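You operate a simulated robot arm through the tools that you are given. There is no shell and no other tool. Be economical: measure what you need, move in short steps, check, and stop when the job is done.

Carry out the task below with a simulated robot arm. There is one attempt and no reset: what you move stays moved.

Task
Take the teal plate with dark grey tab and put it on the deck of the green trolley. Switch the switch marked deep test on. Take the orange pad with dark grey band and leave it on the blue paper round with lime tab. Shut the drawer marked silver waste. Put the medium silver wad with pink band on the top of the bench with pink legs. Take the medium cream wad with pink band and leave it on the cream plate with dark grey tab. Take the short cream wad with pink band and put it on the top of the steel bench with blue legs. Pull the drawer marked spacers open. The order is free. Set down upright: medium silver wad with pink band, medium cream wad with pink band.

The check looks at the end state, three seconds after you hand in, the way a careful person would. Anything else that was tipped, shoved, dropped, spilled or broken makes it a failure.

Robot
A 7-joint arm with a vacuum gripper on a trunk, on a base that drives. Base frame: it is fixed to the floor where the robot stands at the start and does not move with it; the origin is under the middle of the robot, x ahead of it, y to its left, z up; the surface under the hand at the start is at about z = 800. Lengths are in mm, angles in rad, forces in N, time in s.
With the tool pointing down near the work surface it reaches from about 100 to 620 mm from the robot's upright axis, wherever it stands. Its first joint turns from -1.204 to 3.002 rad. Places, roughly: blue paper round with lime tab [2250, -4250, 750]; cream plate with dark grey tab (13x13x2 cm) [500, -400, 800]; deck of the green trolley [800, 2000, 500]; drawer marked silver waste [3000, 1300, 500]; drawer marked spacers [-2500, -2700, 700]; medium cream wad with pink band [3250, 2000, 750]; medium silver wad with pink band [3000, 1500, 750]; orange pad with dark grey band (11x8x2 cm) [600, 200, 800]; short cream wad with pink band [3000, 2000, 750]; switch marked deep test [800, -100, 900]; teal plate with dark grey tab (13x13x2 cm) [500, -200, 800]; top of the bench with pink legs [2300, 3500, 800]; top of the steel bench with blue legs [3100, -100, 800]. Payload 1.06 kg.
Tool frame: the origin (TCP) lies in the middle of the cups' lips, and z points out of the cups. The gripper has 1 cup of 24 mm across, covering 24 by 24 mm (tool x, y); the bellows give 8 mm. With the vacuum on, a cup seals on a smooth face that it is pressed against (1 to 4 N); it does not hold porous or soft things. The pull reaches 23 N.
Orientation is told as [roll, pitch, yaw] about the base's x, y, z axes, in that order, counted from this pose: with the cups facing straight down, the tool's x points along the base's -x, its y along +y and its z along -z.

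Tools
- The arm moves only by the tool arm_command. Its arguments are lists of equal length, an entry for each row: "translation": the shift along the tool's x, y, z in mm, a list of three; "delta_rot": the turn, a rotation vector about the tool's x, y, z in rad, a list of three; "suction": the vacuum: 1 switches it on, 0 off. In form: {"translation": [[dx, dy, dz], ...], "delta_rot": [[wx, wy, wz], ...], "suction": [suction, ...]}. A call has 1 to 20 rows; each row shifts and turns the commanded pose from where the row before left it, along the tool's axes as they then stand. A row lasts 0.2 s, in which the tool goes at most 50 mm and 0.15 rad; a call with a longer step from one row to the next is refused whole, and so is a gripper value outside its range. A pose out of reach is approached as far as the arm can. The call stops where the force on the tool passes 40 N (or 10 N more than at its start, if that is more) or the arm is blocked; 0.2 s more then pass. The pull builds up within a second once a cup has sealed. Time passes only in rows, and 0.2 s behind the last, so rows that do not move give it time. The reply holds the time, the measured pose of the TCP, the force on the tool along the base axes and the pull of the vacuum, in the units named above and with some noise, with the torque about the TCP (base axes, N m) and any sound that the robot's microphone picked up.
- Cameras (640 x 400 px; columns grow to the right, rows downward): "scene" is now at [195.9, -12.1, 1158.2]; the picture's right is [-0.21, -0.98, 0.00], its down [-0.31, 0.07, -0.95] and it looks along [0.93, -0.20, -0.32] (base axes); focal length 214 px, centre (320, 200). "wrist" rides on the gripper at [78, 19, -96] in the tool frame; the picture's right is [-0.24, 0.97, 0.00], its down [-0.71, -0.17, -0.69] and it looks along [-0.67, -0.16, 0.73] (tool axes); focal length 243 px, centre (320, 200). There is no depth. A picture from a camera that has moved, and an enlarged one, comes with that camera's place and axes in the base frame and with its lens. The place of the scene camera against the robot may be out by one fixed shift of up to 12 mm in any direction.
- capture(camera): a new picture of that camera. The clock stands still meanwhile.
- slide_trunk(by): slides the trunk up (or, below 0, down) by that many mm; the arm and the scene camera ride with it, the base frame stays. It gives what a move gives, with no picture.
- drive_base(legs): drives the robot by 1 to 6 legs, each [ahead, left, turn to the left] in mm, mm and rad, along the robot's own axes; the way and the turn of a leg run together, so that a leg with both is an arc; at most 1500 mm and 3.142 rad a leg. The arm and the cameras ride along, it lands a little off, and it stops where it bumps. It gives what a move gives.
- head_to(pan, tilt): turns the head with the scene camera to pan (to the left, within 1.396 rad either way) and tilt (down, from -0.506 to 1.204), counted from straight ahead of the robot. It gives what a move gives.
- zoom(camera, box): a new picture of the part [left, top, right, bottom] of that camera's present view, enlarged. The clock stands still meanwhile.
- finish_job(): hands the job in; it is judged then, once.

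Work in short steps. Places have to be worked out from the pictures, the camera data and where the tool is seen: move nearer, look again, correct. Check each grasp and each placing, and mend what went wrong. You have 196 turns and 174 pictures in all, those below and enlarged ones among them. Switch the vacuum off and draw the arm clear of the work before you hand the job in, unless the task says otherwise.

The tools are called after "Request:" by a JSON object that holds its "name" and its "arguments". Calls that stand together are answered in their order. arm_command: Moves the arm, as the interface text tells. Its arguments: {"type":"object","properties":{"translation":{"type":"array","items":{"type":"array","items":{"type":"number"}}},"delta_rot":{"type":"array","items":{"type":"array","items":{"type":"number"}}},"suction":{"type":"array","items":{"type":"number"}}},"required":["translation","delta_rot","suction"]} The other tools are called the same way: slide_trunk (by) slides the trunk up or down; drive_base (legs) drives the base; head_to (pan, tilt) turns the head that bears the scene camera; capture (camera) takes a picture; zoom (camera, box) takes an enlarged picture of a part of a camera's view; finish_job () hands the job in.

At the start:

```text
time: 0.0
tool_pos: [340.0, 22.5, 1103.9]
ee_rot: [0.0, 0.001, 0.0]
contact_force: [0.6, 0.4, -0.1]
moment: [0.0, 0.0, -0.01]
pull: 0.1
trunk travel left (down, up): [-300.0, 192.0]
robot x, y, heading: [1.1, -3.2, 0.0]
head pan, tilt: [-0.211, 0.321]
```

scene: 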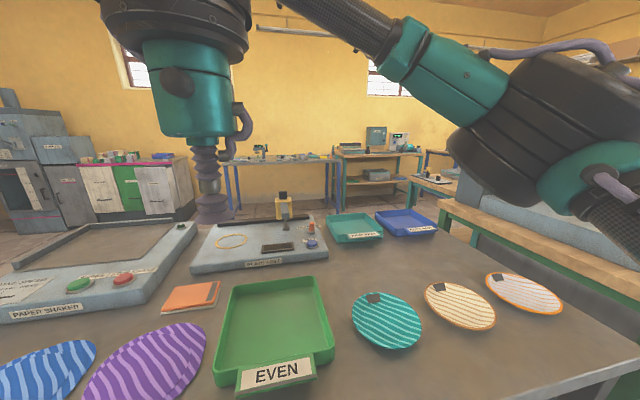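
wrist: 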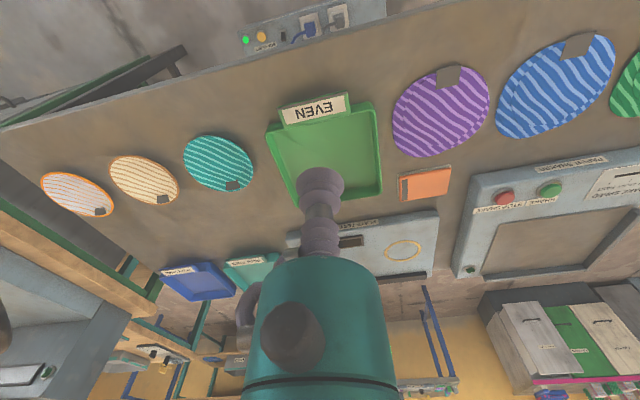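

I'll look closer at the table: the tester device with the switch and the plates.

Request:
{"name": "zoom", "arguments": {"camera": "scene", "box": [180, 180, 350, 290]}}

Request:
{"name": "zoom", "arguments": {"camera": "wrist", "box": [0, 100, 320, 300]}}

```text
3.64 times, centred on (265, 235) of scene
camera zoom: at [195.9, -12.1, 1158.2], right [-0.21, -0.98, 0.0], down [-0.31, 0.07, -0.95], along [0.93, -0.2, -0.32], focal length 780 px, centre (520, 73)
```

zoom: 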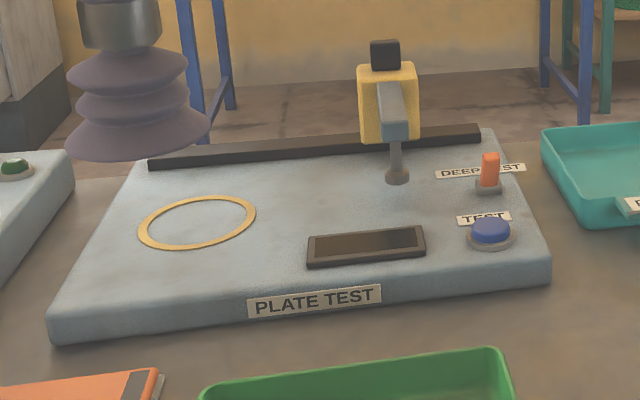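

```text
2.00 times, centred on (160, 200) of wrist
camera zoom: at [263.2, 42.4, 1199.6], right [0.24, 0.97, 0.0], down [0.71, -0.17, 0.69], along [0.67, -0.16, -0.73], focal length 485 px, centre (640, 200)
```

zoom: 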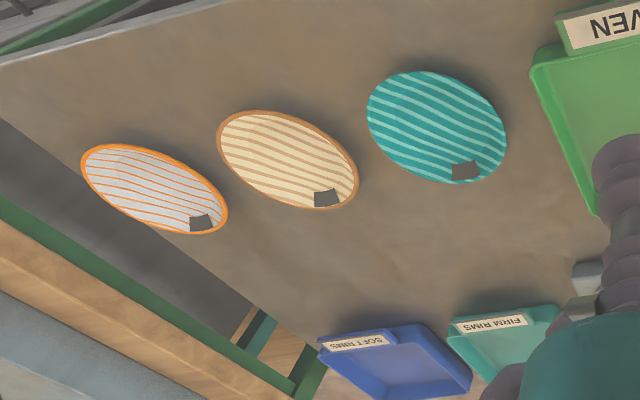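

I check what stands between the robot and the table edge, since the switch seems out of reach from here.

Request:
{"name": "head_to", "arguments": {"pan": 0, "tilt": 1.2}}

Request:
{"name": "capture", "arguments": {"camera": "scene"}}

Request:
{"name": "head_to", "arguments": {"pan": 1.39, "tilt": 0.4}}

Request:
{"name": "capture", "arguments": {"camera": "scene"}}

Request:
{"name": "head_to", "arguments": {"pan": 0.5, "tilt": 0.2}}

Request:
{"name": "capture", "arguments": {"camera": "scene"}}

Request:
{"name": "head_to", "arguments": {"pan": -1.39, "tilt": 0.4}}

Request:
{"name": "capture", "arguments": {"camera": "scene"}}

```text
time: 1.2
tool_pos: [345.9, 22.5, 1100.7]
ee_rot: [-0.009, -0.012, -0.024]
contact_force: [39.5, 58.4, -47.9]
moment: [-7.13, -0.79, -6.68]
pull: 0.0
trunk travel left (down, up): [-300.0, 192.0]
robot x, y, heading: [3.0, -4.9, -0.003]
head pan, tilt: [0.0, 1.201]
```

```text
169 pictures are left
camera scene: at [191.4, -2.1, 1129.5], right [-0.11, -0.99, 0.0], down [-0.59, 0.07, -0.8], along [0.8, -0.09, -0.59], focal length 214 px, centre (320, 200)
```

scene: 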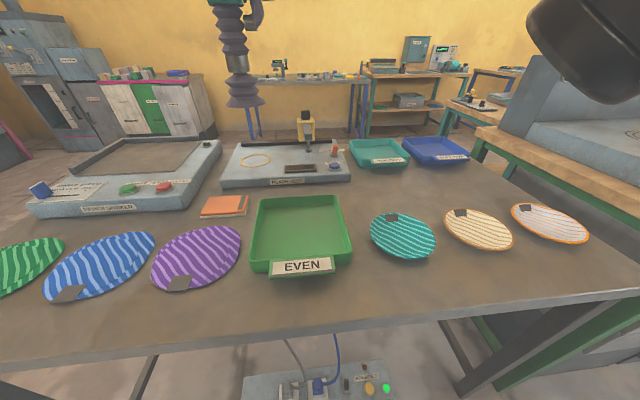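

```text
time: 2.7
tool_pos: [340.8, 22.0, 1103.8]
ee_rot: [-0.001, -0.001, 0.001]
contact_force: [0.3, 0.2, -0.2]
moment: [0.01, 0.0, 0.0]
pull: 0.1
trunk travel left (down, up): [-300.0, 192.0]
robot x, y, heading: [1.1, 2.4, -0.002]
head pan, tilt: [1.389, 0.4]
```

```text
168 pictures are left
camera scene: at [121.5, 98.6, 1150.8], right [0.98, -0.18, 0.0], down [-0.07, -0.38, -0.92], along [0.17, 0.91, -0.39], focal length 214 px, centre (320, 200)
```

scene: 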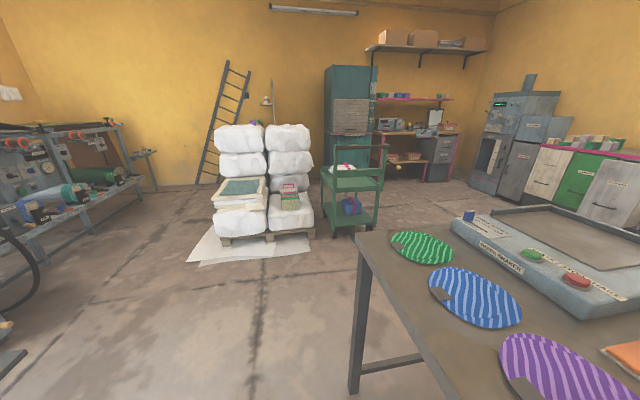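

```text
time: 3.9
tool_pos: [340.2, 23.1, 1104.5]
ee_rot: [0.0, 0.0, 0.0]
contact_force: [0.5, 0.1, 0.4]
moment: [0.0, 0.04, 0.0]
pull: 0.1
trunk travel left (down, up): [-300.0, 192.0]
robot x, y, heading: [0.2, -1.2, -0.002]
head pan, tilt: [0.499, 0.201]
```

```text
167 pictures are left
camera scene: at [186.5, 52.2, 1169.4], right [0.48, -0.88, 0.0], down [-0.18, -0.1, -0.98], along [0.86, 0.47, -0.2], focal length 214 px, centre (320, 200)
```

scene: 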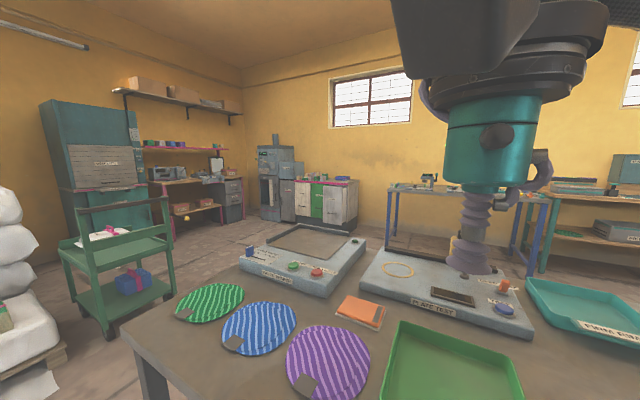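

```text
time: 5.8
tool_pos: [340.4, 21.3, 1104.8]
ee_rot: [0.0, 0.0, 0.0]
contact_force: [0.9, 0.0, 0.0]
moment: [-0.01, -0.01, -0.02]
pull: 0.0
trunk travel left (down, up): [-300.0, 192.0]
robot x, y, heading: [0.2, -2.4, 0.002]
head pan, tilt: [-1.389, 0.4]
```

```text
166 pictures are left
camera scene: at [121.5, -83.6, 1150.8], right [-0.98, -0.18, 0.0], down [-0.07, 0.38, -0.92], along [0.17, -0.91, -0.39], focal length 214 px, centre (320, 200)
```

scene: 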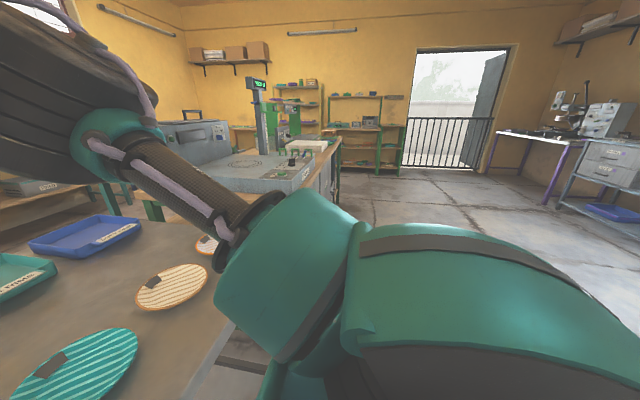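

The head touched the arm when tilting down at the first look; the arm is unharmed. I move the arm forward and left to clear the head before looking down at the table edge and base.

Request:
{"name": "arm_command", "arguments": {"translation": [[-20, 40, 0], [-20, 40, 0], [-20, 40, 0], [-20, 40, 0], [-20, 40, 0], [-20, 40, 0]], "delta_rot": [[0, 0, 0], [0, 0, 0], [0, 0, 0], [0, 0, 0], [0, 0, 0], [0, 0, 0]], "suction": [0, 0, 0, 0, 0, 0]}}

Request:
{"name": "head_to", "arguments": {"pan": 0, "tilt": 0.9}}

Request:
{"name": "capture", "arguments": {"camera": "scene"}}

```text
time: 7.2
tool_pos: [422.9, 181.4, 1080.1]
ee_rot: [0.002, -0.002, 0.0]
contact_force: [0.7, -0.2, -0.4]
moment: [-0.01, -0.01, -0.02]
pull: 0.1
out of reach, approached as far as the arm can: row 4, 5, 6
trunk travel left (down, up): [-300.0, 192.0]
robot x, y, heading: [0.1, -1.9, -0.001]
head pan, tilt: [-1.389, 0.4]
```

```text
time: 8.7
tool_pos: [422.9, 182.0, 1079.3]
ee_rot: [-0.001, 0.001, 0.002]
contact_force: [-0.7, -0.4, -0.7]
moment: [0.0, 0.03, 0.01]
pull: 0.1
trunk travel left (down, up): [-300.0, 192.0]
robot x, y, heading: [-0.1, -3.5, -0.0]
head pan, tilt: [0.0, 0.901]
```

```text
165 pictures are left
camera scene: at [184.6, 1.0, 1115.0], right [-0.08, -1.0, 0.0], down [-0.72, 0.06, -0.69], along [0.69, -0.06, -0.72], focal length 214 px, centre (320, 200)
```

scene: 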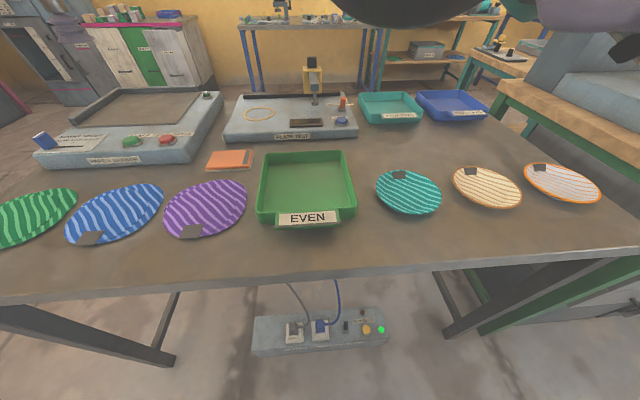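

The thing below is a power strip on the floor, so driving further in is out; the switch I'll do from the far side. Now I go above the teal plate, judged at (479,-209).

Request:
{"name": "arm_command", "arguments": {"translation": [[0, 0, 45], [0, 0, 45], [0, 0, 40], [0, -48, 0], [-8, -48, 0], [-8, -48, 0], [-8, -48, 0], [-8, -48, 0], [-8, -48, 0], [-8, -48, 0], [-8, -48, 0], [0, -7, 0]], "delta_rot": [[0, 0, 0], [0, 0, 0], [0, 0, 0], [0, 0, 0], [0, 0, 0], [0, 0, 0], [0, 0, 0], [0, 0, 0], [0, 0, 0], [0, 0, 0], [0, 0, 0], [0, 0, 0]], "suction": [0, 0, 0, 0, 0, 0, 0, 0, 0, 0, 0, 0]}}

Request:
{"name": "capture", "arguments": {"camera": "wrist"}}

Request:
{"name": "capture", "arguments": {"camera": "scene"}}

```text
time: 11.3
tool_pos: [476.1, -211.0, 950.2]
ee_rot: [0.001, 0.0, 0.0]
contact_force: [-0.3, -0.1, -0.3]
moment: [-0.06, 0.0, -0.02]
pull: 0.0
trunk travel left (down, up): [-300.0, 192.0]
robot x, y, heading: [-1.7, 1.2, 0.002]
head pan, tilt: [0.0, 0.901]
```

```text
164 pictures are left
camera wrist: at [398.8, -190.6, 1046.0], right [0.23, 0.97, 0.0], down [0.71, -0.17, 0.69], along [0.67, -0.16, -0.73], focal length 243 px, centre (320, 200)
```

wrist: 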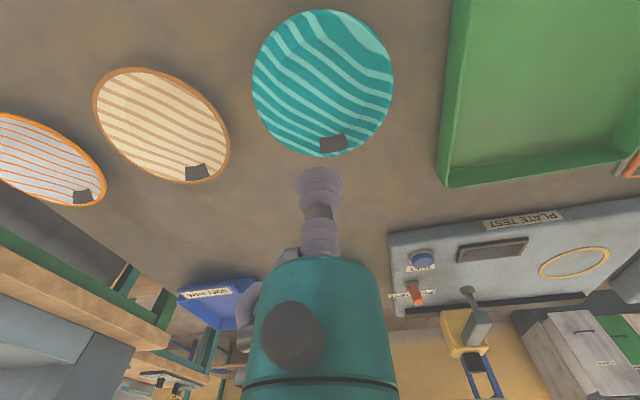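

```text
163 pictures are left
camera scene: at [180.2, 7.5, 1107.8], right [0.0, -1.0, 0.0], down [-0.78, 0.0, -0.62], along [0.62, 0.0, -0.78], focal length 214 px, centre (320, 200)
```

scene: 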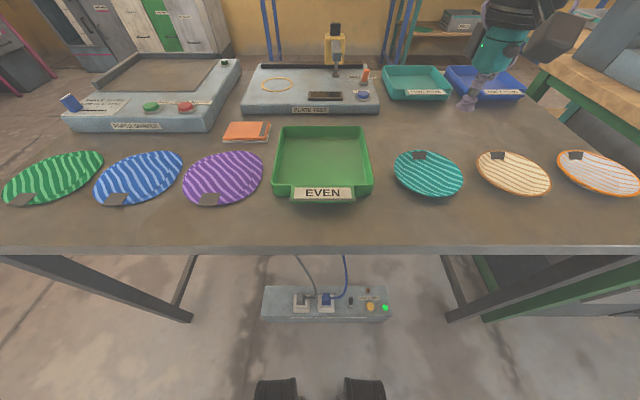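

The teal plate's middle computes to about (471,-205). I shift there, descend, and press gently with the vacuum on.

Request:
{"name": "arm_command", "arguments": {"translation": [[5, 6, 20], [0, 0, 45], [0, 0, 45], [0, 0, 10], [0, 0, 3], [0, 0, 3]], "delta_rot": [[0, 0, 0], [0, 0, 0], [0, 0, 0], [0, 0, 0], [0, 0, 0], [0, 0, 0]], "suction": [0, 0, 0, 1, 1, 1]}}

Request:
{"name": "capture", "arguments": {"camera": "wrist"}}

```text
time: 12.7
tool_pos: [473.5, -203.3, 823.7]
ee_rot: [0.0, -0.001, 0.0]
contact_force: [0.3, 0.0, 0.0]
moment: [-0.01, 0.02, -0.01]
pull: 0.0
trunk travel left (down, up): [-300.0, 192.0]
robot x, y, heading: [-0.8, -1.6, -0.001]
head pan, tilt: [0.0, 0.901]
```

```text
162 pictures are left
camera wrist: at [395.8, -182.8, 918.4], right [0.24, 0.97, 0.0], down [0.71, -0.17, 0.69], along [0.67, -0.16, -0.73], focal length 243 px, centre (320, 200)
```

wrist: 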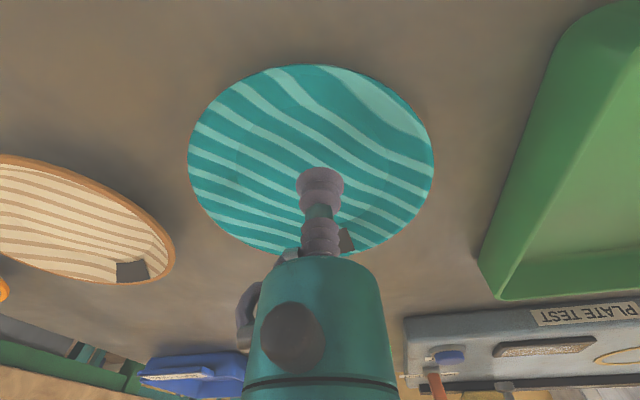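

Well aligned and still some mm above; I keep lowering in small steps with the vacuum on.

Request:
{"name": "arm_command", "arguments": {"translation": [[0, 0, 3], [0, 0, 3], [0, 0, 2], [0, 0, 2], [0, 0, 2], [0, 0, 2]], "delta_rot": [[0, 0, 0], [0, 0, 0], [0, 0, 0], [0, 0, 0], [0, 0, 0], [0, 0, 0]], "suction": [1, 1, 1, 1, 1, 1]}}

```text
time: 14.1
tool_pos: [473.8, -203.6, 811.7]
ee_rot: [0.002, 0.0, -0.001]
contact_force: [0.0, -0.8, -0.2]
moment: [0.03, 0.01, 0.01]
pull: 0.1
trunk travel left (down, up): [-300.0, 192.0]
robot x, y, heading: [3.1, -1.4, 0.004]
head pan, tilt: [0.0, 0.901]
```

No contact yet at 811; I continue.

Request:
{"name": "arm_command", "arguments": {"translation": [[0, 0, 2], [0, 0, 2], [0, 0, 2], [0, 0, 2], [0, 0, 0], [0, 0, 0]], "delta_rot": [[0, 0, 0], [0, 0, 0], [0, 0, 0], [0, 0, 0], [0, 0, 0], [0, 0, 0]], "suction": [1, 1, 1, 1, 1, 1]}}

```text
time: 15.5
tool_pos: [472.9, -202.8, 802.8]
ee_rot: [0.0, -0.004, 0.001]
contact_force: [4.6, 0.1, 16.4]
moment: [-0.02, 0.04, 0.0]
pull: 22.9
trunk travel left (down, up): [-300.0, 192.0]
robot x, y, heading: [-1.2, -0.9, 0.002]
head pan, tilt: [0.0, 0.901]
```

Sealed at 22.9 N. I lift gently and look.

Request:
{"name": "arm_command", "arguments": {"translation": [[0, 0, -5], [0, 0, -10], [0, 0, -20], [0, 0, -30], [0, 0, -40], [0, 0, -40], [0, 0, -30]], "delta_rot": [[0, 0, 0], [0, 0, 0], [0, 0, 0], [0, 0, 0], [0, 0, 0], [0, 0, 0], [0, 0, 0]], "suction": [1, 1, 1, 1, 1, 1, 1]}}

Request:
{"name": "head_to", "arguments": {"pan": 1.2, "tilt": 0.3}}

Request:
{"name": "zoom", "arguments": {"camera": "scene", "box": [200, 100, 440, 250]}}

Request:
{"name": "capture", "arguments": {"camera": "wrist"}}

```text
time: 17.1
tool_pos: [476.3, -204.2, 977.6]
ee_rot: [-0.001, 0.0, -0.001]
contact_force: [0.3, 0.6, 0.3]
moment: [-0.03, -0.01, 0.0]
pull: 22.8
trunk travel left (down, up): [-300.0, 192.0]
robot x, y, heading: [-3.2, 1.4, -0.003]
head pan, tilt: [0.0, 0.901]
```

```text
time: 18.5
tool_pos: [476.3, -206.0, 977.4]
ee_rot: [0.0, 0.001, 0.001]
contact_force: [0.5, 0.6, 0.1]
moment: [-0.01, 0.02, -0.04]
pull: 22.9
trunk travel left (down, up): [-300.0, 192.0]
robot x, y, heading: [-0.6, -2.4, 0.003]
head pan, tilt: [1.201, 0.3]
```

```text
2.67 times, centred on (320, 175) of scene
camera zoom: at [138.6, 94.5, 1160.1], right [0.93, -0.36, 0.0], down [-0.11, -0.28, -0.96], along [0.35, 0.89, -0.3], focal length 572 px, centre (320, 267)
```

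zoom: 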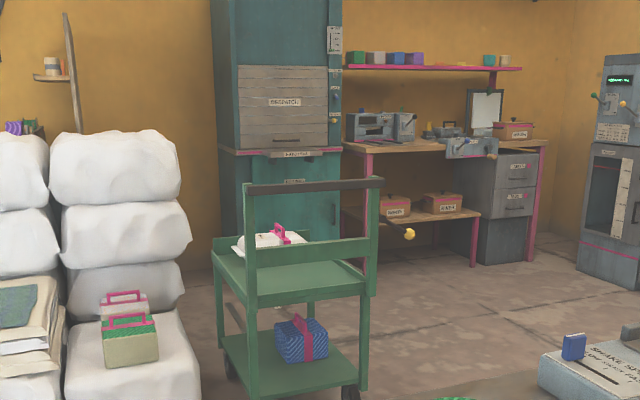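

```text
160 pictures are left
camera wrist: at [398.3, -185.1, 1073.3], right [0.24, 0.97, 0.0], down [0.71, -0.17, 0.69], along [0.67, -0.16, -0.73], focal length 243 px, centre (320, 200)
```

wrist: 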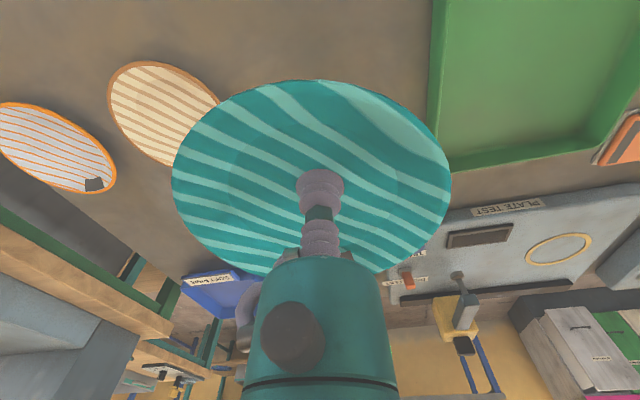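

The plate is held. The trolley's deck (about z 450) has its handle toward us, so I'll approach from its +x side; I back away, pass round the table's left end and look again.

Request:
{"name": "drive_base", "arguments": {"legs": [[-300, 0, 0], [0, 1250, 0], [1500, 0, 0], [350, 0, 0], [0, 0, 1.571], [0, 0, 0.5]]}}

Request:
{"name": "head_to", "arguments": {"pan": 0, "tilt": 0.5}}

Request:
{"name": "capture", "arguments": {"camera": "scene"}}

```text
time: 45.6
tool_pos: [1505.3, 1823.8, 978.9]
ee_rot: [0.0, 0.0, 2.069]
contact_force: [0.1, 0.3, -1.0]
moment: [-0.01, 0.01, 0.01]
pull: 22.8
trunk travel left (down, up): [-300.0, 192.0]
robot x, y, heading: [1551.2, 1304.1, 2.069]
head pan, tilt: [1.201, 0.3]
```

```text
time: 47.0
tool_pos: [1504.3, 1823.6, 978.6]
ee_rot: [0.001, 0.001, 2.067]
contact_force: [0.0, 0.5, -0.5]
moment: [0.0, -0.01, -0.01]
pull: 22.6
trunk travel left (down, up): [-300.0, 192.0]
robot x, y, heading: [1547.9, 1303.3, 2.068]
head pan, tilt: [0.0, 0.499]
```

```text
159 pictures are left
camera scene: at [1462.3, 1483.4, 1141.7], right [0.88, 0.48, 0.0], down [0.23, -0.42, -0.88], along [-0.42, 0.77, -0.48], focal length 214 px, centre (320, 200)
```

scene: 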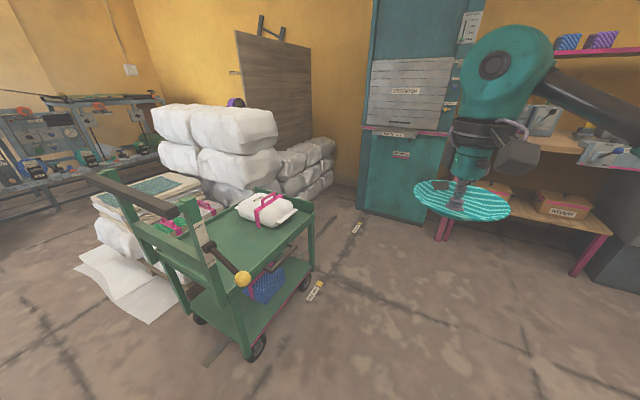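

I now see the deck: right side along x≈940, y from 1810 to 2250, free area in the front half. I turn to face -x beside it.

Request:
{"name": "drive_base", "arguments": {"legs": [[0, 0, 1.073], [0, -680, 0], [150, 0, 0]]}}

Request:
{"name": "capture", "arguments": {"camera": "scene"}}

Request:
{"name": "capture", "arguments": {"camera": "wrist"}}

```text
time: 57.3
tool_pos: [917.3, 2205.7, 978.5]
ee_rot: [0.0, 0.001, -3.132]
contact_force: [-0.3, 0.0, -0.2]
moment: [-0.01, -0.01, 0.0]
pull: 23.4
trunk travel left (down, up): [-300.0, 192.0]
robot x, y, heading: [1397.1, 2000.6, -3.135]
head pan, tilt: [0.0, 0.499]
```

```text
158 pictures are left
camera scene: at [1205.4, 2010.5, 1141.6], right [-0.01, 1.0, 0.0], down [0.48, 0.0, -0.88], along [-0.88, -0.01, -0.48], focal length 214 px, centre (320, 200)
```

scene: 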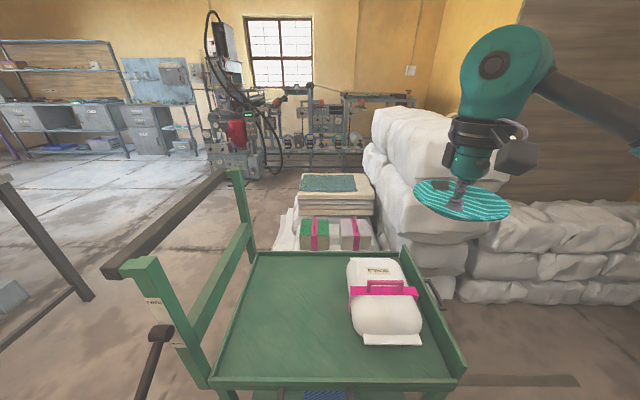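

```text
157 pictures are left
camera wrist: at [996.9, 2189.6, 1073.4], right [-0.23, -0.97, 0.0], down [-0.71, 0.17, 0.69], along [-0.67, 0.16, -0.73], focal length 243 px, centre (320, 200)
```

wrist: 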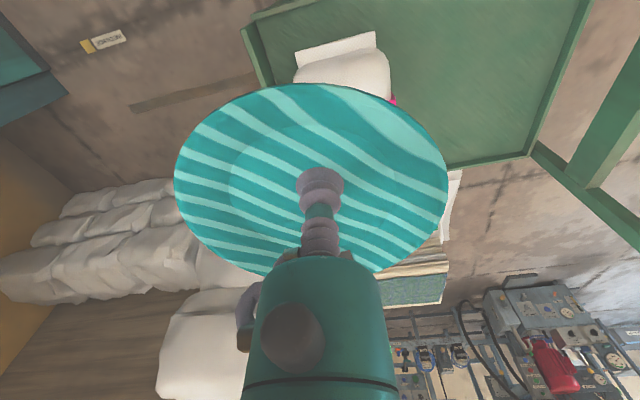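

Deck computes to x 464–938, y 1730–2350, z≈470, bag on the back part. Target for the plate: about (750,1900). I drive 100 mm nearer, lower the trunk partly and swing over.

Request:
{"name": "drive_base", "arguments": {"legs": [[100, 0, 0]]}}

Request:
{"name": "slide_trunk", "arguments": {"by": -150}}

Request:
{"name": "arm_command", "arguments": {"translation": [[-8, 38, 0], [-8, 38, 0], [-8, 38, 0], [-8, 38, 0], [-8, 38, 0], [-8, 38, 0], [-8, 38, 0], [-8, 39, 0]], "delta_rot": [[0, 0, 0], [0, 0, 0], [0, 0, 0], [0, 0, 0], [0, 0, 0], [0, 0, 0], [0, 0, 0], [0, 0, 0]], "suction": [1, 1, 1, 1, 1, 1, 1, 1]}}

Request:
{"name": "capture", "arguments": {"camera": "scene"}}

Request:
{"name": "capture", "arguments": {"camera": "wrist"}}

```text
time: 58.4
tool_pos: [821.4, 2205.6, 977.5]
ee_rot: [0.0, 0.0, -3.136]
contact_force: [0.1, 0.1, -0.5]
moment: [0.02, 0.0, -0.01]
pull: 22.6
trunk travel left (down, up): [-300.0, 192.0]
robot x, y, heading: [1301.0, 2001.8, -3.138]
head pan, tilt: [0.0, 0.499]
```

```text
time: 60.1
tool_pos: [822.1, 2205.0, 829.3]
ee_rot: [0.001, -0.002, -3.134]
contact_force: [0.2, -0.1, -0.1]
moment: [-0.01, 0.0, 0.02]
pull: 23.2
trunk travel left (down, up): [-150.0, 342.0]
robot x, y, heading: [1295.2, 2002.4, -3.131]
head pan, tilt: [0.0, 0.499]
```

```text
time: 61.9
tool_pos: [759.9, 1902.7, 831.0]
ee_rot: [0.0, -0.001, -3.137]
contact_force: [0.8, 0.3, 0.3]
moment: [-0.04, -0.03, 0.02]
pull: 23.1
trunk travel left (down, up): [-150.0, 342.0]
robot x, y, heading: [1296.8, 2005.6, -3.134]
head pan, tilt: [0.0, 0.499]
```

```text
156 pictures are left
camera scene: at [1067.3, 2009.4, 985.8], right [-0.01, 1.0, 0.0], down [0.48, 0.0, -0.88], along [-0.88, -0.01, -0.48], focal length 214 px, centre (320, 200)
```

scene: 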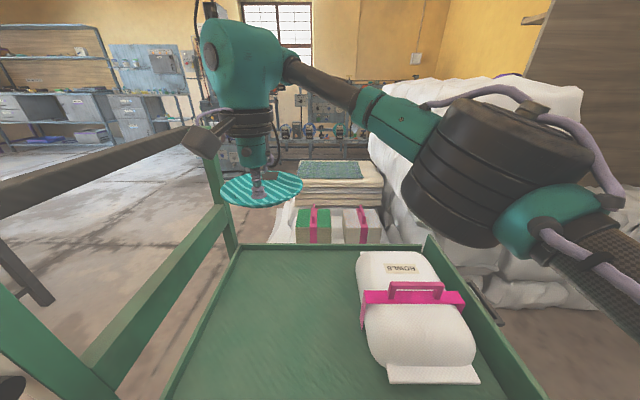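

```text
155 pictures are left
camera wrist: at [839.1, 1885.3, 926.6], right [-0.23, -0.97, 0.0], down [-0.71, 0.17, 0.69], along [-0.67, 0.16, -0.73], focal length 243 px, centre (320, 200)
```

wrist: 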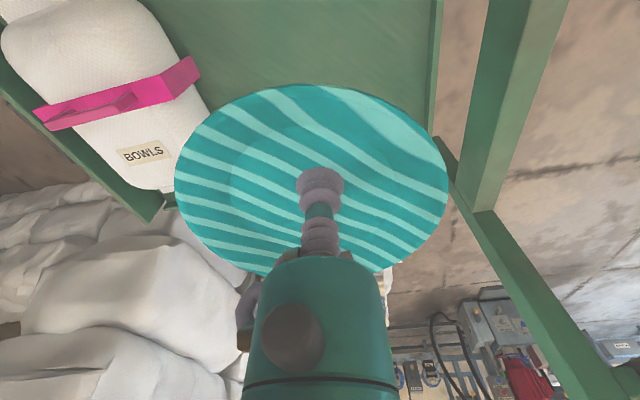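

Clear of the handle rail; the elbow hangs above the bag, so I lower the trunk only by 80 and then the arm in steps, watching the clearance.

Request:
{"name": "slide_trunk", "arguments": {"by": -80}}

Request:
{"name": "arm_command", "arguments": {"translation": [[0, 0, 40], [0, 0, 40], [0, 0, 40]], "delta_rot": [[0, 0, 0], [0, 0, 0], [0, 0, 0]], "suction": [1, 1, 1]}}

Request:
{"name": "capture", "arguments": {"camera": "scene"}}

```text
time: 63.1
tool_pos: [759.7, 1900.1, 748.4]
ee_rot: [0.0, -0.002, -3.135]
contact_force: [0.6, 0.3, 0.5]
moment: [0.01, 0.04, -0.02]
pull: 23.0
trunk travel left (down, up): [-70.0, 422.0]
robot x, y, heading: [1299.7, 2005.2, -3.137]
head pan, tilt: [0.0, 0.499]
```

```text
time: 63.9
tool_pos: [759.1, 1899.2, 626.8]
ee_rot: [0.0, -0.004, -3.135]
contact_force: [-0.3, -0.3, -0.5]
moment: [0.0, 0.0, -0.03]
pull: 23.2
trunk travel left (down, up): [-70.0, 422.0]
robot x, y, heading: [1298.5, 2001.3, -3.136]
head pan, tilt: [0.0, 0.499]
```

```text
154 pictures are left
camera scene: at [1037.4, 2009.2, 894.5], right [-0.01, 1.0, 0.0], down [0.48, 0.0, -0.88], along [-0.88, -0.01, -0.48], focal length 214 px, centre (320, 200)
```

scene: 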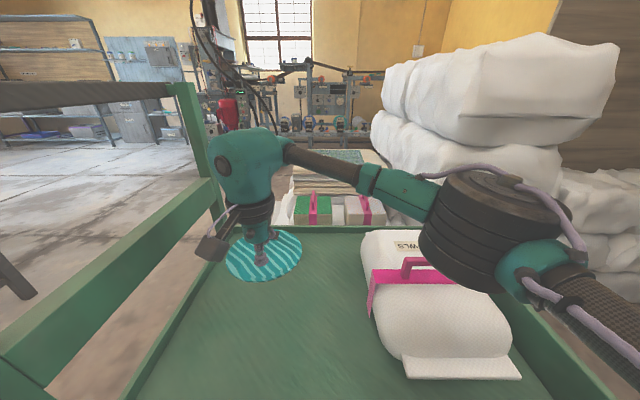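

The elbow seems ~60+ mm above the bag and drops less than the tool; I continue with the arm only, 90 mm, and check.

Request:
{"name": "arm_command", "arguments": {"translation": [[0, 0, 30], [0, 0, 30], [0, 0, 30]], "delta_rot": [[0, 0, 0], [0, 0, 0], [0, 0, 0]], "suction": [1, 1, 1]}}

Request:
{"name": "capture", "arguments": {"camera": "scene"}}

Request:
{"name": "capture", "arguments": {"camera": "wrist"}}

```text
time: 64.7
tool_pos: [760.3, 1901.1, 536.4]
ee_rot: [0.0, -0.001, -3.136]
contact_force: [0.5, -0.3, -0.5]
moment: [-0.04, 0.01, 0.0]
pull: 22.7
trunk travel left (down, up): [-70.0, 422.0]
robot x, y, heading: [1296.8, 2002.5, -3.128]
head pan, tilt: [0.0, 0.499]
```

```text
153 pictures are left
camera scene: at [1037.4, 2009.2, 894.5], right [-0.01, 1.0, 0.0], down [0.48, 0.0, -0.88], along [-0.88, -0.01, -0.48], focal length 214 px, centre (320, 200)
```

scene: 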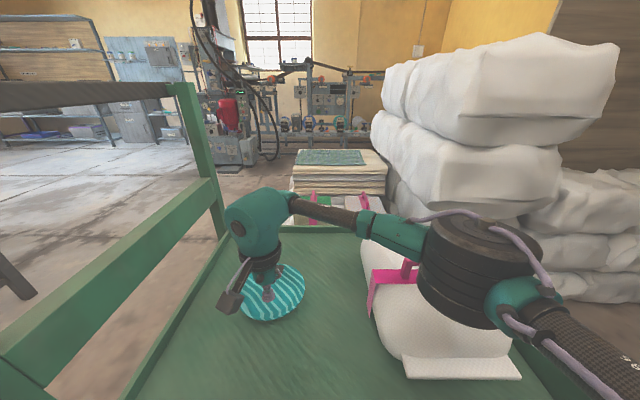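

```text
152 pictures are left
camera wrist: at [840.0, 1883.6, 631.0], right [-0.23, -0.97, 0.0], down [-0.71, 0.17, 0.69], along [-0.67, 0.16, -0.73], focal length 243 px, centre (320, 200)
```

wrist: 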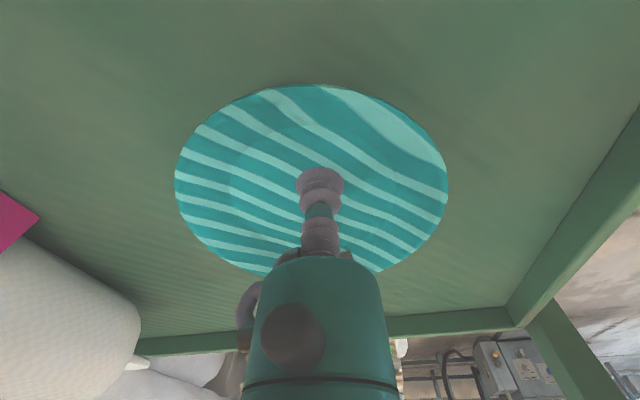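

Still clear. I lower on in small steps toward the deck.

Request:
{"name": "arm_command", "arguments": {"translation": [[0, 0, 15], [0, 0, 10], [0, 0, 5], [0, 0, 5]], "delta_rot": [[0, 0, 0], [0, 0, 0], [0, 0, 0], [0, 0, 0]], "suction": [1, 1, 1, 1]}}

Request:
{"name": "capture", "arguments": {"camera": "scene"}}

```text
time: 65.4
tool_pos: [761.1, 1900.7, 516.6]
ee_rot: [0.009, -0.006, -3.137]
contact_force: [6.7, 5.2, 17.7]
moment: [-0.05, 0.06, -0.03]
pull: 22.7
trunk travel left (down, up): [-70.0, 422.0]
robot x, y, heading: [1296.4, 2001.9, -3.133]
head pan, tilt: [0.0, 0.499]
stopped in row 3: the force on the tool passed its limit at 45 N (the readings are from after the stop); the commanded pose is now the measured one
```

```text
151 pictures are left
camera scene: at [1038.6, 2010.0, 894.8], right [-0.01, 1.0, 0.0], down [0.48, 0.0, -0.88], along [-0.88, -0.01, -0.48], focal length 214 px, centre (320, 200)
```

scene: 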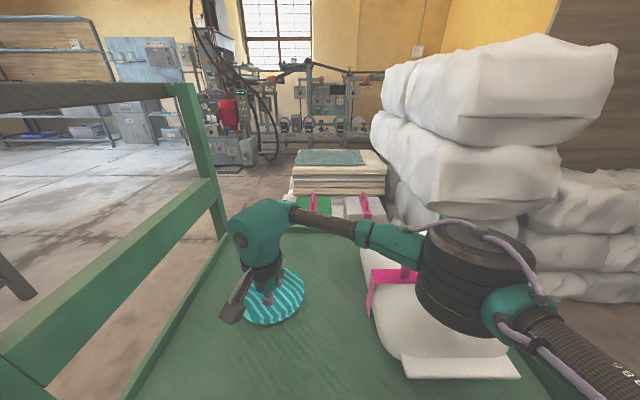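

The plate has touched the deck at about 511, matching the nominal 500. I release the vacuum and lift away.

Request:
{"name": "arm_command", "arguments": {"translation": [[0, 0, 0], [0, 0, 0], [0, 0, 0], [0, 0, 0], [0, 0, -2], [0, 0, -4], [0, 0, -10], [0, 0, -20]], "delta_rot": [[0, 0, 0], [0, 0, 0], [0, 0, 0], [0, 0, 0], [0, 0, 0], [0, 0, 0], [0, 0, 0], [0, 0, 0]], "suction": [0, 0, 0, 0, 0, 0, 0, 0]}}

Request:
{"name": "capture", "arguments": {"camera": "wrist"}}

```text
time: 67.2
tool_pos: [760.4, 1899.2, 549.3]
ee_rot: [0.005, -0.003, -3.136]
contact_force: [0.4, -0.8, 0.6]
moment: [0.03, -0.01, 0.0]
pull: 0.1
trunk travel left (down, up): [-70.0, 422.0]
robot x, y, heading: [1301.6, 2003.2, -3.131]
head pan, tilt: [0.0, 0.499]
```

```text
150 pictures are left
camera wrist: at [840.3, 1883.1, 643.8], right [-0.23, -0.97, 0.01], down [-0.71, 0.17, 0.69], along [-0.67, 0.15, -0.73], focal length 243 px, centre (320, 200)
```

wrist: 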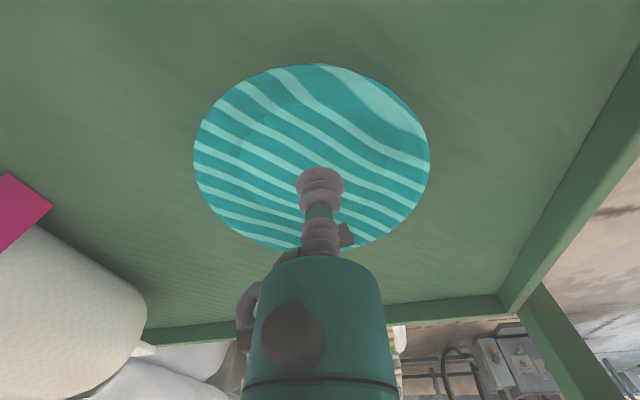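

The plate lies flat on the deck. I lift the arm, raise the trunk, back off and drive to the far side of the table opposite the switch.

Request:
{"name": "arm_command", "arguments": {"translation": [[0, 0, -40], [0, 0, -40], [0, 0, -40], [0, 0, -40], [0, 0, -40]], "delta_rot": [[0, 0, 0], [0, 0, 0], [0, 0, 0], [0, 0, 0], [0, 0, 0]], "suction": [0, 0, 0, 0, 0]}}

Request:
{"name": "slide_trunk", "arguments": {"by": 230}}

Request:
{"name": "drive_base", "arguments": {"legs": [[-350, 0, 0], [0, 1400, 0], [0, 680, 0]]}}

Request:
{"name": "capture", "arguments": {"camera": "scene"}}

```text
time: 68.4
tool_pos: [763.1, 1899.4, 748.6]
ee_rot: [0.005, -0.005, -3.135]
contact_force: [-0.4, 0.3, 0.1]
moment: [0.0, 0.03, -0.01]
pull: 0.1
trunk travel left (down, up): [-70.0, 422.0]
robot x, y, heading: [1300.6, 2002.2, -3.137]
head pan, tilt: [0.0, 0.499]
```

```text
time: 70.9
tool_pos: [760.8, 1901.7, 979.6]
ee_rot: [0.005, -0.004, -3.137]
contact_force: [-0.5, 0.1, -0.6]
moment: [0.01, -0.03, -0.01]
pull: 0.0
trunk travel left (down, up): [-300.0, 192.0]
robot x, y, heading: [1299.1, 2000.3, -3.135]
head pan, tilt: [0.0, 0.499]
```

```text
time: 91.5
tool_pos: [1133.1, -222.3, 979.1]
ee_rot: [0.005, -0.005, -3.125]
contact_force: [-0.9, 0.0, 0.4]
moment: [0.01, 0.02, 0.01]
pull: 0.0
trunk travel left (down, up): [-300.0, 192.0]
robot x, y, heading: [1669.0, -112.1, -3.125]
head pan, tilt: [0.0, 0.499]
```

```text
149 pictures are left
camera scene: at [1479.7, -108.8, 1141.7], right [-0.02, 1.0, 0.0], down [0.48, 0.01, -0.88], along [-0.88, -0.02, -0.48], focal length 214 px, centre (320, 200)
```

scene: 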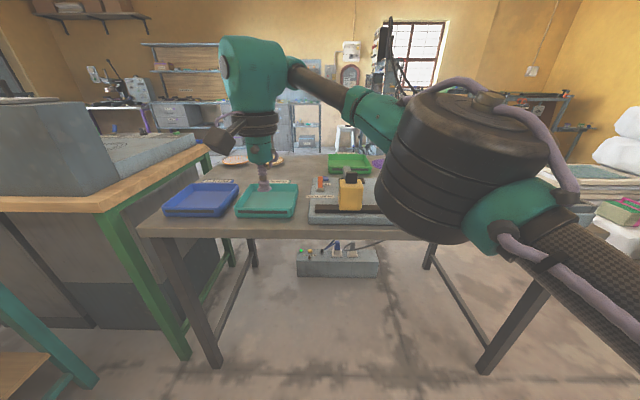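

Nothing in the way here. I drive ahead to bring the switch within reach and look with the wrist camera.

Request:
{"name": "drive_base", "arguments": {"legs": [[240, 0, 0]]}}

Request:
{"name": "capture", "arguments": {"camera": "scene"}}

Request:
{"name": "capture", "arguments": {"camera": "wrist"}}

```text
time: 93.3
tool_pos: [893.4, -227.3, 978.9]
ee_rot: [0.005, -0.005, -3.12]
contact_force: [0.3, -0.4, -0.2]
moment: [0.0, -0.03, 0.0]
pull: 0.0
trunk travel left (down, up): [-300.0, 192.0]
robot x, y, heading: [1428.0, -112.6, -3.121]
head pan, tilt: [0.0, 0.499]
```

```text
148 pictures are left
camera scene: at [1239.8, -114.0, 1141.6], right [-0.02, 1.0, 0.0], down [0.48, 0.01, -0.88], along [-0.88, -0.02, -0.48], focal length 214 px, centre (320, 200)
```

scene: 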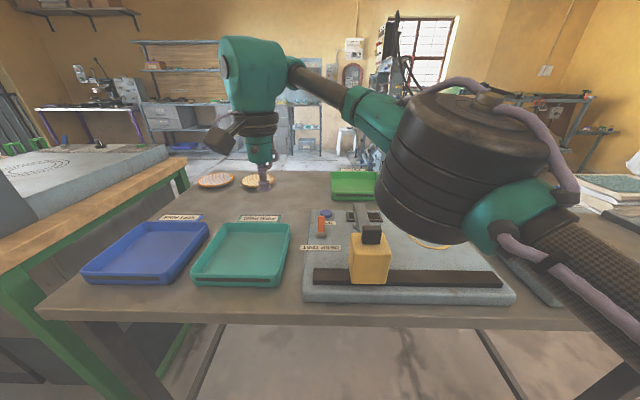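

```text
147 pictures are left
camera wrist: at [973.2, -243.0, 1074.5], right [-0.22, -0.98, 0.01], down [-0.71, 0.16, 0.69], along [-0.67, 0.14, -0.73], focal length 243 px, centre (320, 200)
```

wrist: 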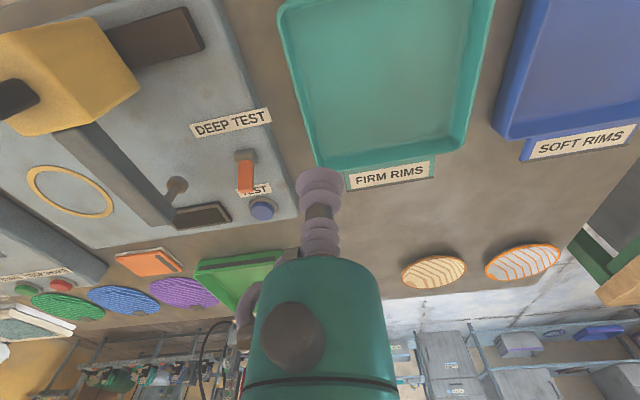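

The lever is well in view and free of the press. I zoom in for its lean and any on/off marks.

Request:
{"name": "zoom", "arguments": {"camera": "wrist", "box": [170, 90, 310, 230]}}

Request:
{"name": "zoom", "arguments": {"camera": "scene", "box": [280, 180, 420, 280]}}

```text
2.86 times, centred on (240, 160) of wrist
camera zoom: at [973.2, -243.0, 1074.5], right [-0.22, -0.98, 0.01], down [-0.71, 0.16, 0.69], along [-0.67, 0.14, -0.73], focal length 693 px, centre (549, 314)
```

zoom: 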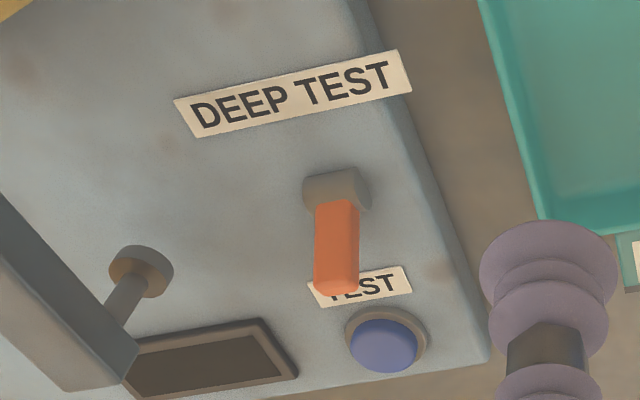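

```text
4.00 times, centred on (350, 230) of scene
camera zoom: at [1239.8, -114.0, 1141.6], right [-0.02, 1.0, 0.0], down [0.48, 0.01, -0.88], along [-0.88, -0.02, -0.48], focal length 858 px, centre (200, 80)
```

zoom: 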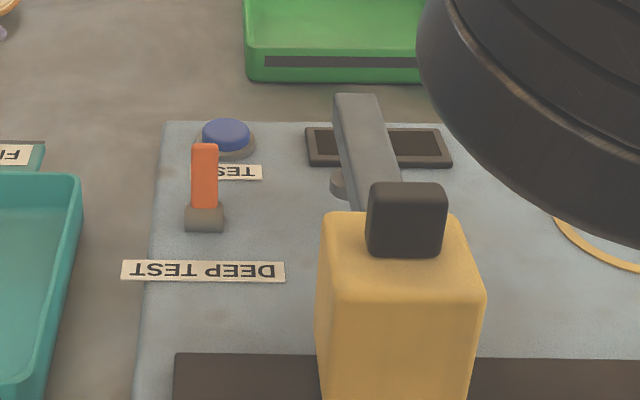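

Lever tip is at about (809,-121,860), pivot (830,-120,822), leaning toward the front (off); on should be away from the front, +x. I drive 70 mm nearer for reach, then read the pose.

Request:
{"name": "drive_base", "arguments": {"legs": [[75, 0, -0.02]]}}

```text
time: 94.3
tool_pos: [814.9, -217.0, 980.3]
ee_rot: [0.004, -0.003, 3.139]
contact_force: [-0.2, -0.3, -0.2]
moment: [-0.02, 0.02, -0.01]
pull: 0.1
trunk travel left (down, up): [-300.0, 192.0]
robot x, y, heading: [1350.2, -120.0, 3.142]
head pan, tilt: [0.0, 0.499]
```

Now I move over the front side of the lever and lower to z≈895, then check with the wrist camera.

Request:
{"name": "arm_command", "arguments": {"translation": [[-18, -48, 0], [-17, -48, 0], [0, 0, 45], [0, 0, 40]], "delta_rot": [[0, 0, 0], [0, 0, 0], [0, 0, 0], [0, 0, 0]], "suction": [0, 0, 0, 0]}}

Request:
{"name": "capture", "arguments": {"camera": "wrist"}}

Request:
{"name": "zoom", "arguments": {"camera": "scene", "box": [240, 140, 420, 280]}}

```text
refused: row 1 steps farther than a row can; nothing moved
```

```text
144 pictures are left
camera wrist: at [895.9, -233.6, 1074.4], right [-0.24, -0.97, 0.01], down [-0.71, 0.18, 0.69], along [-0.67, 0.16, -0.73], focal length 243 px, centre (320, 200)
```

wrist: 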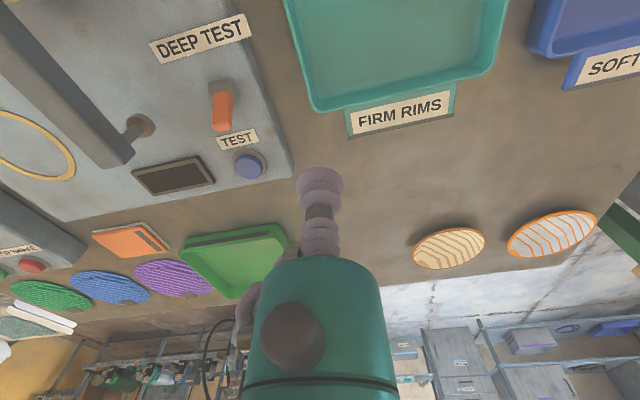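

```text
2.86 times, centred on (330, 210) of scene
camera zoom: at [1165.1, -110.5, 1141.6], right [0.0, 1.0, 0.0], down [0.48, 0.0, -0.88], along [-0.88, 0.0, -0.48], focal length 613 px, centre (291, 171)
```

zoom: 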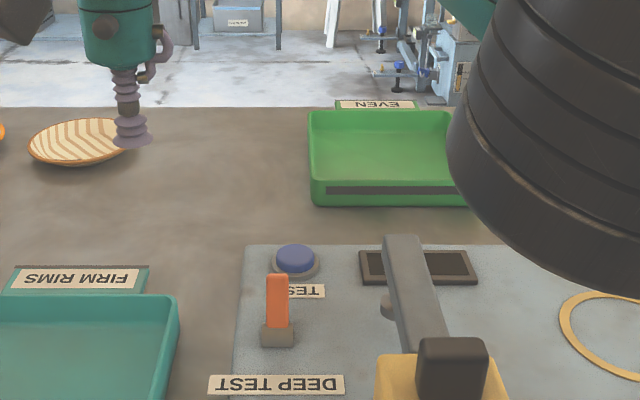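

Refused for step length. Fresh views confirm the tip near (812,-121,862); I repeat with shorter steps.

Request:
{"name": "arm_command", "arguments": {"translation": [[-11, -32, 0], [-11, -32, 0], [-11, -32, 0], [0, 0, 40], [0, 0, 40]], "delta_rot": [[0, 0, 0], [0, 0, 0], [0, 0, 0], [0, 0, 0], [0, 0, 0]], "suction": [0, 0, 0, 0, 0]}}

Request:
{"name": "zoom", "arguments": {"camera": "scene", "box": [240, 140, 420, 280]}}

Request:
{"name": "capture", "arguments": {"camera": "wrist"}}

```text
time: 95.5
tool_pos: [785.2, -120.6, 900.1]
ee_rot: [0.005, -0.004, 3.139]
contact_force: [0.7, 0.3, -0.1]
moment: [0.01, 0.01, -0.01]
pull: 0.0
trunk travel left (down, up): [-300.0, 192.0]
robot x, y, heading: [1357.4, -119.3, 3.146]
head pan, tilt: [0.0, 0.499]
```

```text
2.86 times, centred on (330, 210) of scene
camera zoom: at [1165.5, -110.5, 1141.7], right [0.0, 1.0, 0.0], down [0.48, 0.0, -0.88], along [-0.88, 0.0, -0.48], focal length 613 px, centre (291, 171)
```

zoom: 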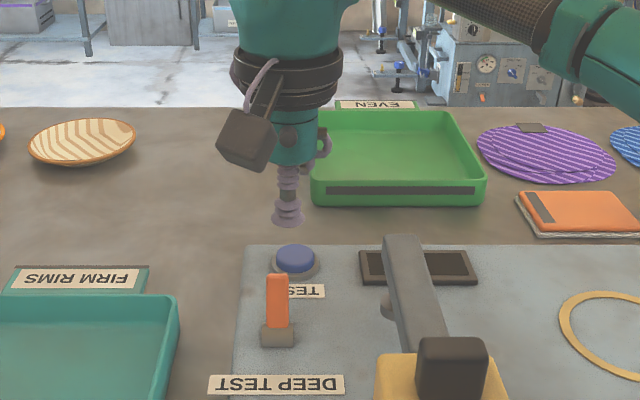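

```text
141 pictures are left
camera wrist: at [864.4, -137.4, 995.4], right [-0.24, -0.97, 0.01], down [-0.7, 0.18, 0.69], along [-0.67, 0.16, -0.73], focal length 243 px, centre (320, 200)
```

wrist: 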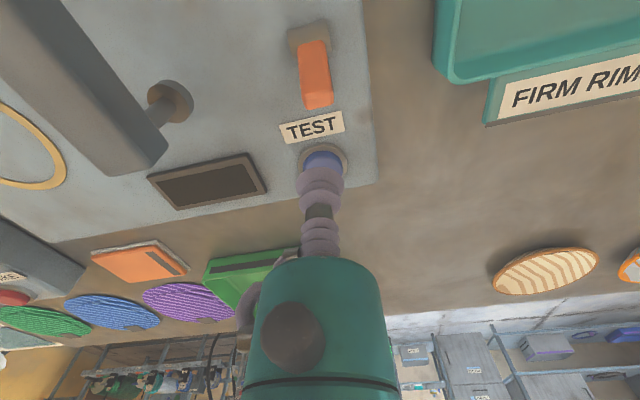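

Using wrist views only, the tip is at (815,-125,869), and the button ends at x≈775. I descend to z≈853 in front of the lever and push it toward +x.

Request:
{"name": "arm_command", "arguments": {"translation": [[0, 4, 25], [0, 0, 22], [8, 0, 0], [8, 0, 0], [8, 0, 0], [8, 0, 0], [8, 0, 0]], "delta_rot": [[0, 0, 0], [0, 0, 0], [0, 0, 0], [0, 0, 0], [0, 0, 0], [0, 0, 0], [0, 0, 0]], "suction": [0, 0, 0, 0, 0, 0, 0]}}

Request:
{"name": "capture", "arguments": {"camera": "wrist"}}

```text
time: 97.1
tool_pos: [824.0, -126.0, 850.2]
ee_rot: [0.006, -0.006, 3.139]
contact_force: [0.7, -0.4, -0.1]
moment: [0.0, 0.02, 0.02]
pull: 0.1
trunk travel left (down, up): [-300.0, 192.0]
robot x, y, heading: [1348.9, -119.1, 3.141]
head pan, tilt: [0.0, 0.499]
heard: click
```

```text
140 pictures are left
camera wrist: at [903.4, -142.9, 946.4], right [-0.24, -0.97, 0.01], down [-0.7, 0.18, 0.69], along [-0.67, 0.16, -0.73], focal length 243 px, centre (320, 200)
```

wrist: 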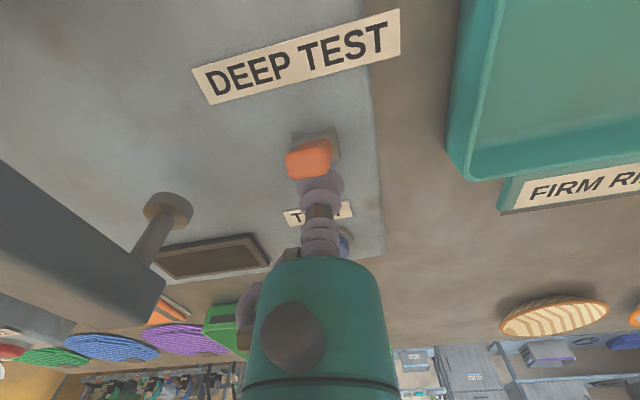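

A click, and the lever now leans the other way. I retract back and up and check.

Request:
{"name": "arm_command", "arguments": {"translation": [[-20, 0, -5], [0, 0, -40], [0, 0, -45], [0, 0, -45]], "delta_rot": [[0, 0, 0], [0, 0, 0], [0, 0, 0], [0, 0, 0]], "suction": [0, 0, 0, 0]}}

Request:
{"name": "capture", "arguments": {"camera": "scene"}}

Request:
{"name": "zoom", "arguments": {"camera": "scene", "box": [240, 160, 420, 300]}}

```text
time: 98.1
tool_pos: [802.5, -124.9, 985.5]
ee_rot: [0.006, -0.004, 3.14]
contact_force: [-0.6, -0.4, 0.2]
moment: [0.02, 0.0, -0.01]
pull: 0.0
trunk travel left (down, up): [-300.0, 192.0]
robot x, y, heading: [1357.7, -115.8, 3.143]
head pan, tilt: [0.0, 0.499]
```

```text
139 pictures are left
camera scene: at [1165.9, -110.7, 1141.7], right [0.0, 1.0, 0.0], down [0.48, 0.0, -0.88], along [-0.88, 0.0, -0.48], focal length 214 px, centre (320, 200)
```

scene: 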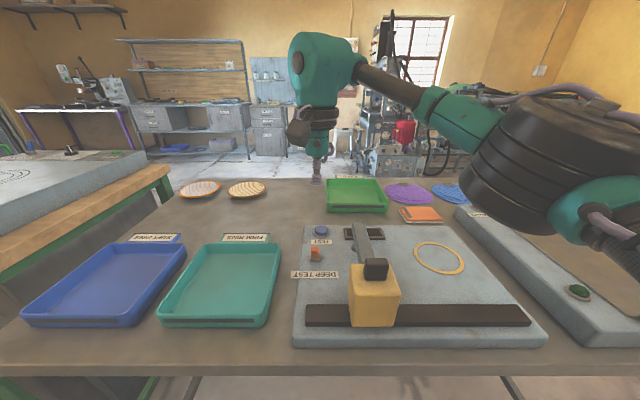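

```text
2.86 times, centred on (330, 230) of scene
camera zoom: at [1165.9, -110.7, 1141.7], right [0.0, 1.0, 0.0], down [0.48, 0.0, -0.88], along [-0.88, 0.0, -0.48], focal length 613 px, centre (291, 114)
```

zoom: 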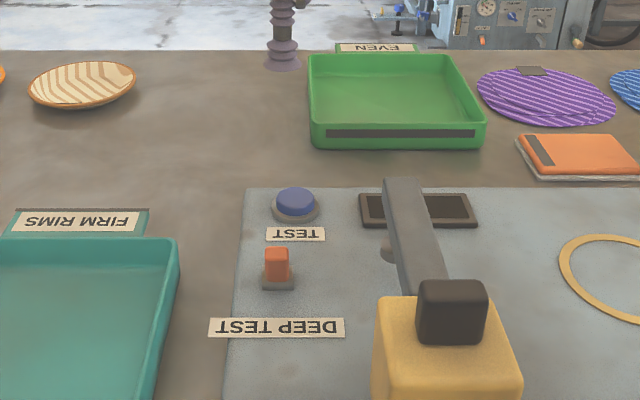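

The switch is flipped. Next the wads and the silver waste drawer: I back off, turn right round via +y, and drive toward (2200,1600).

Request:
{"name": "drive_base", "arguments": {"legs": [[-400, 0, 0], [0, 0, -3.141], [0, 1500, 0], [400, 200, 0]]}}

Request:
{"name": "capture", "arguments": {"camera": "scene"}}

```text
time: 123.5
tool_pos: [2861.3, 1523.9, 984.8]
ee_rot: [0.006, -0.006, -0.073]
contact_force: [-0.5, -0.1, 0.3]
moment: [-0.01, 0.01, -0.02]
pull: 0.1
trunk travel left (down, up): [-300.0, 192.0]
robot x, y, heading: [2306.7, 1560.7, -0.072]
head pan, tilt: [0.0, 0.499]
```

```text
137 pictures are left
camera scene: at [2504.0, 1551.2, 1141.7], right [-0.07, -1.0, 0.0], down [-0.48, 0.03, -0.88], along [0.88, -0.06, -0.48], focal length 214 px, centre (320, 200)
```

scene: 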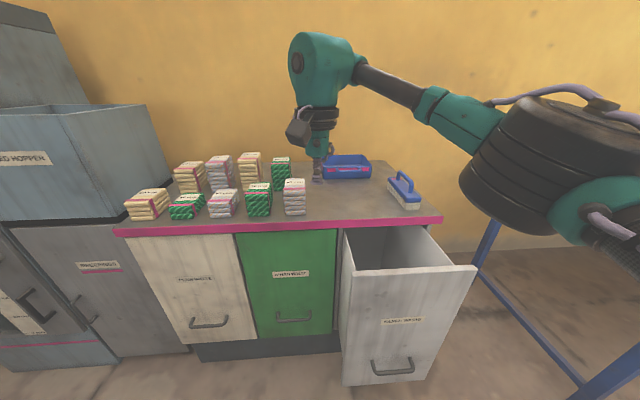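

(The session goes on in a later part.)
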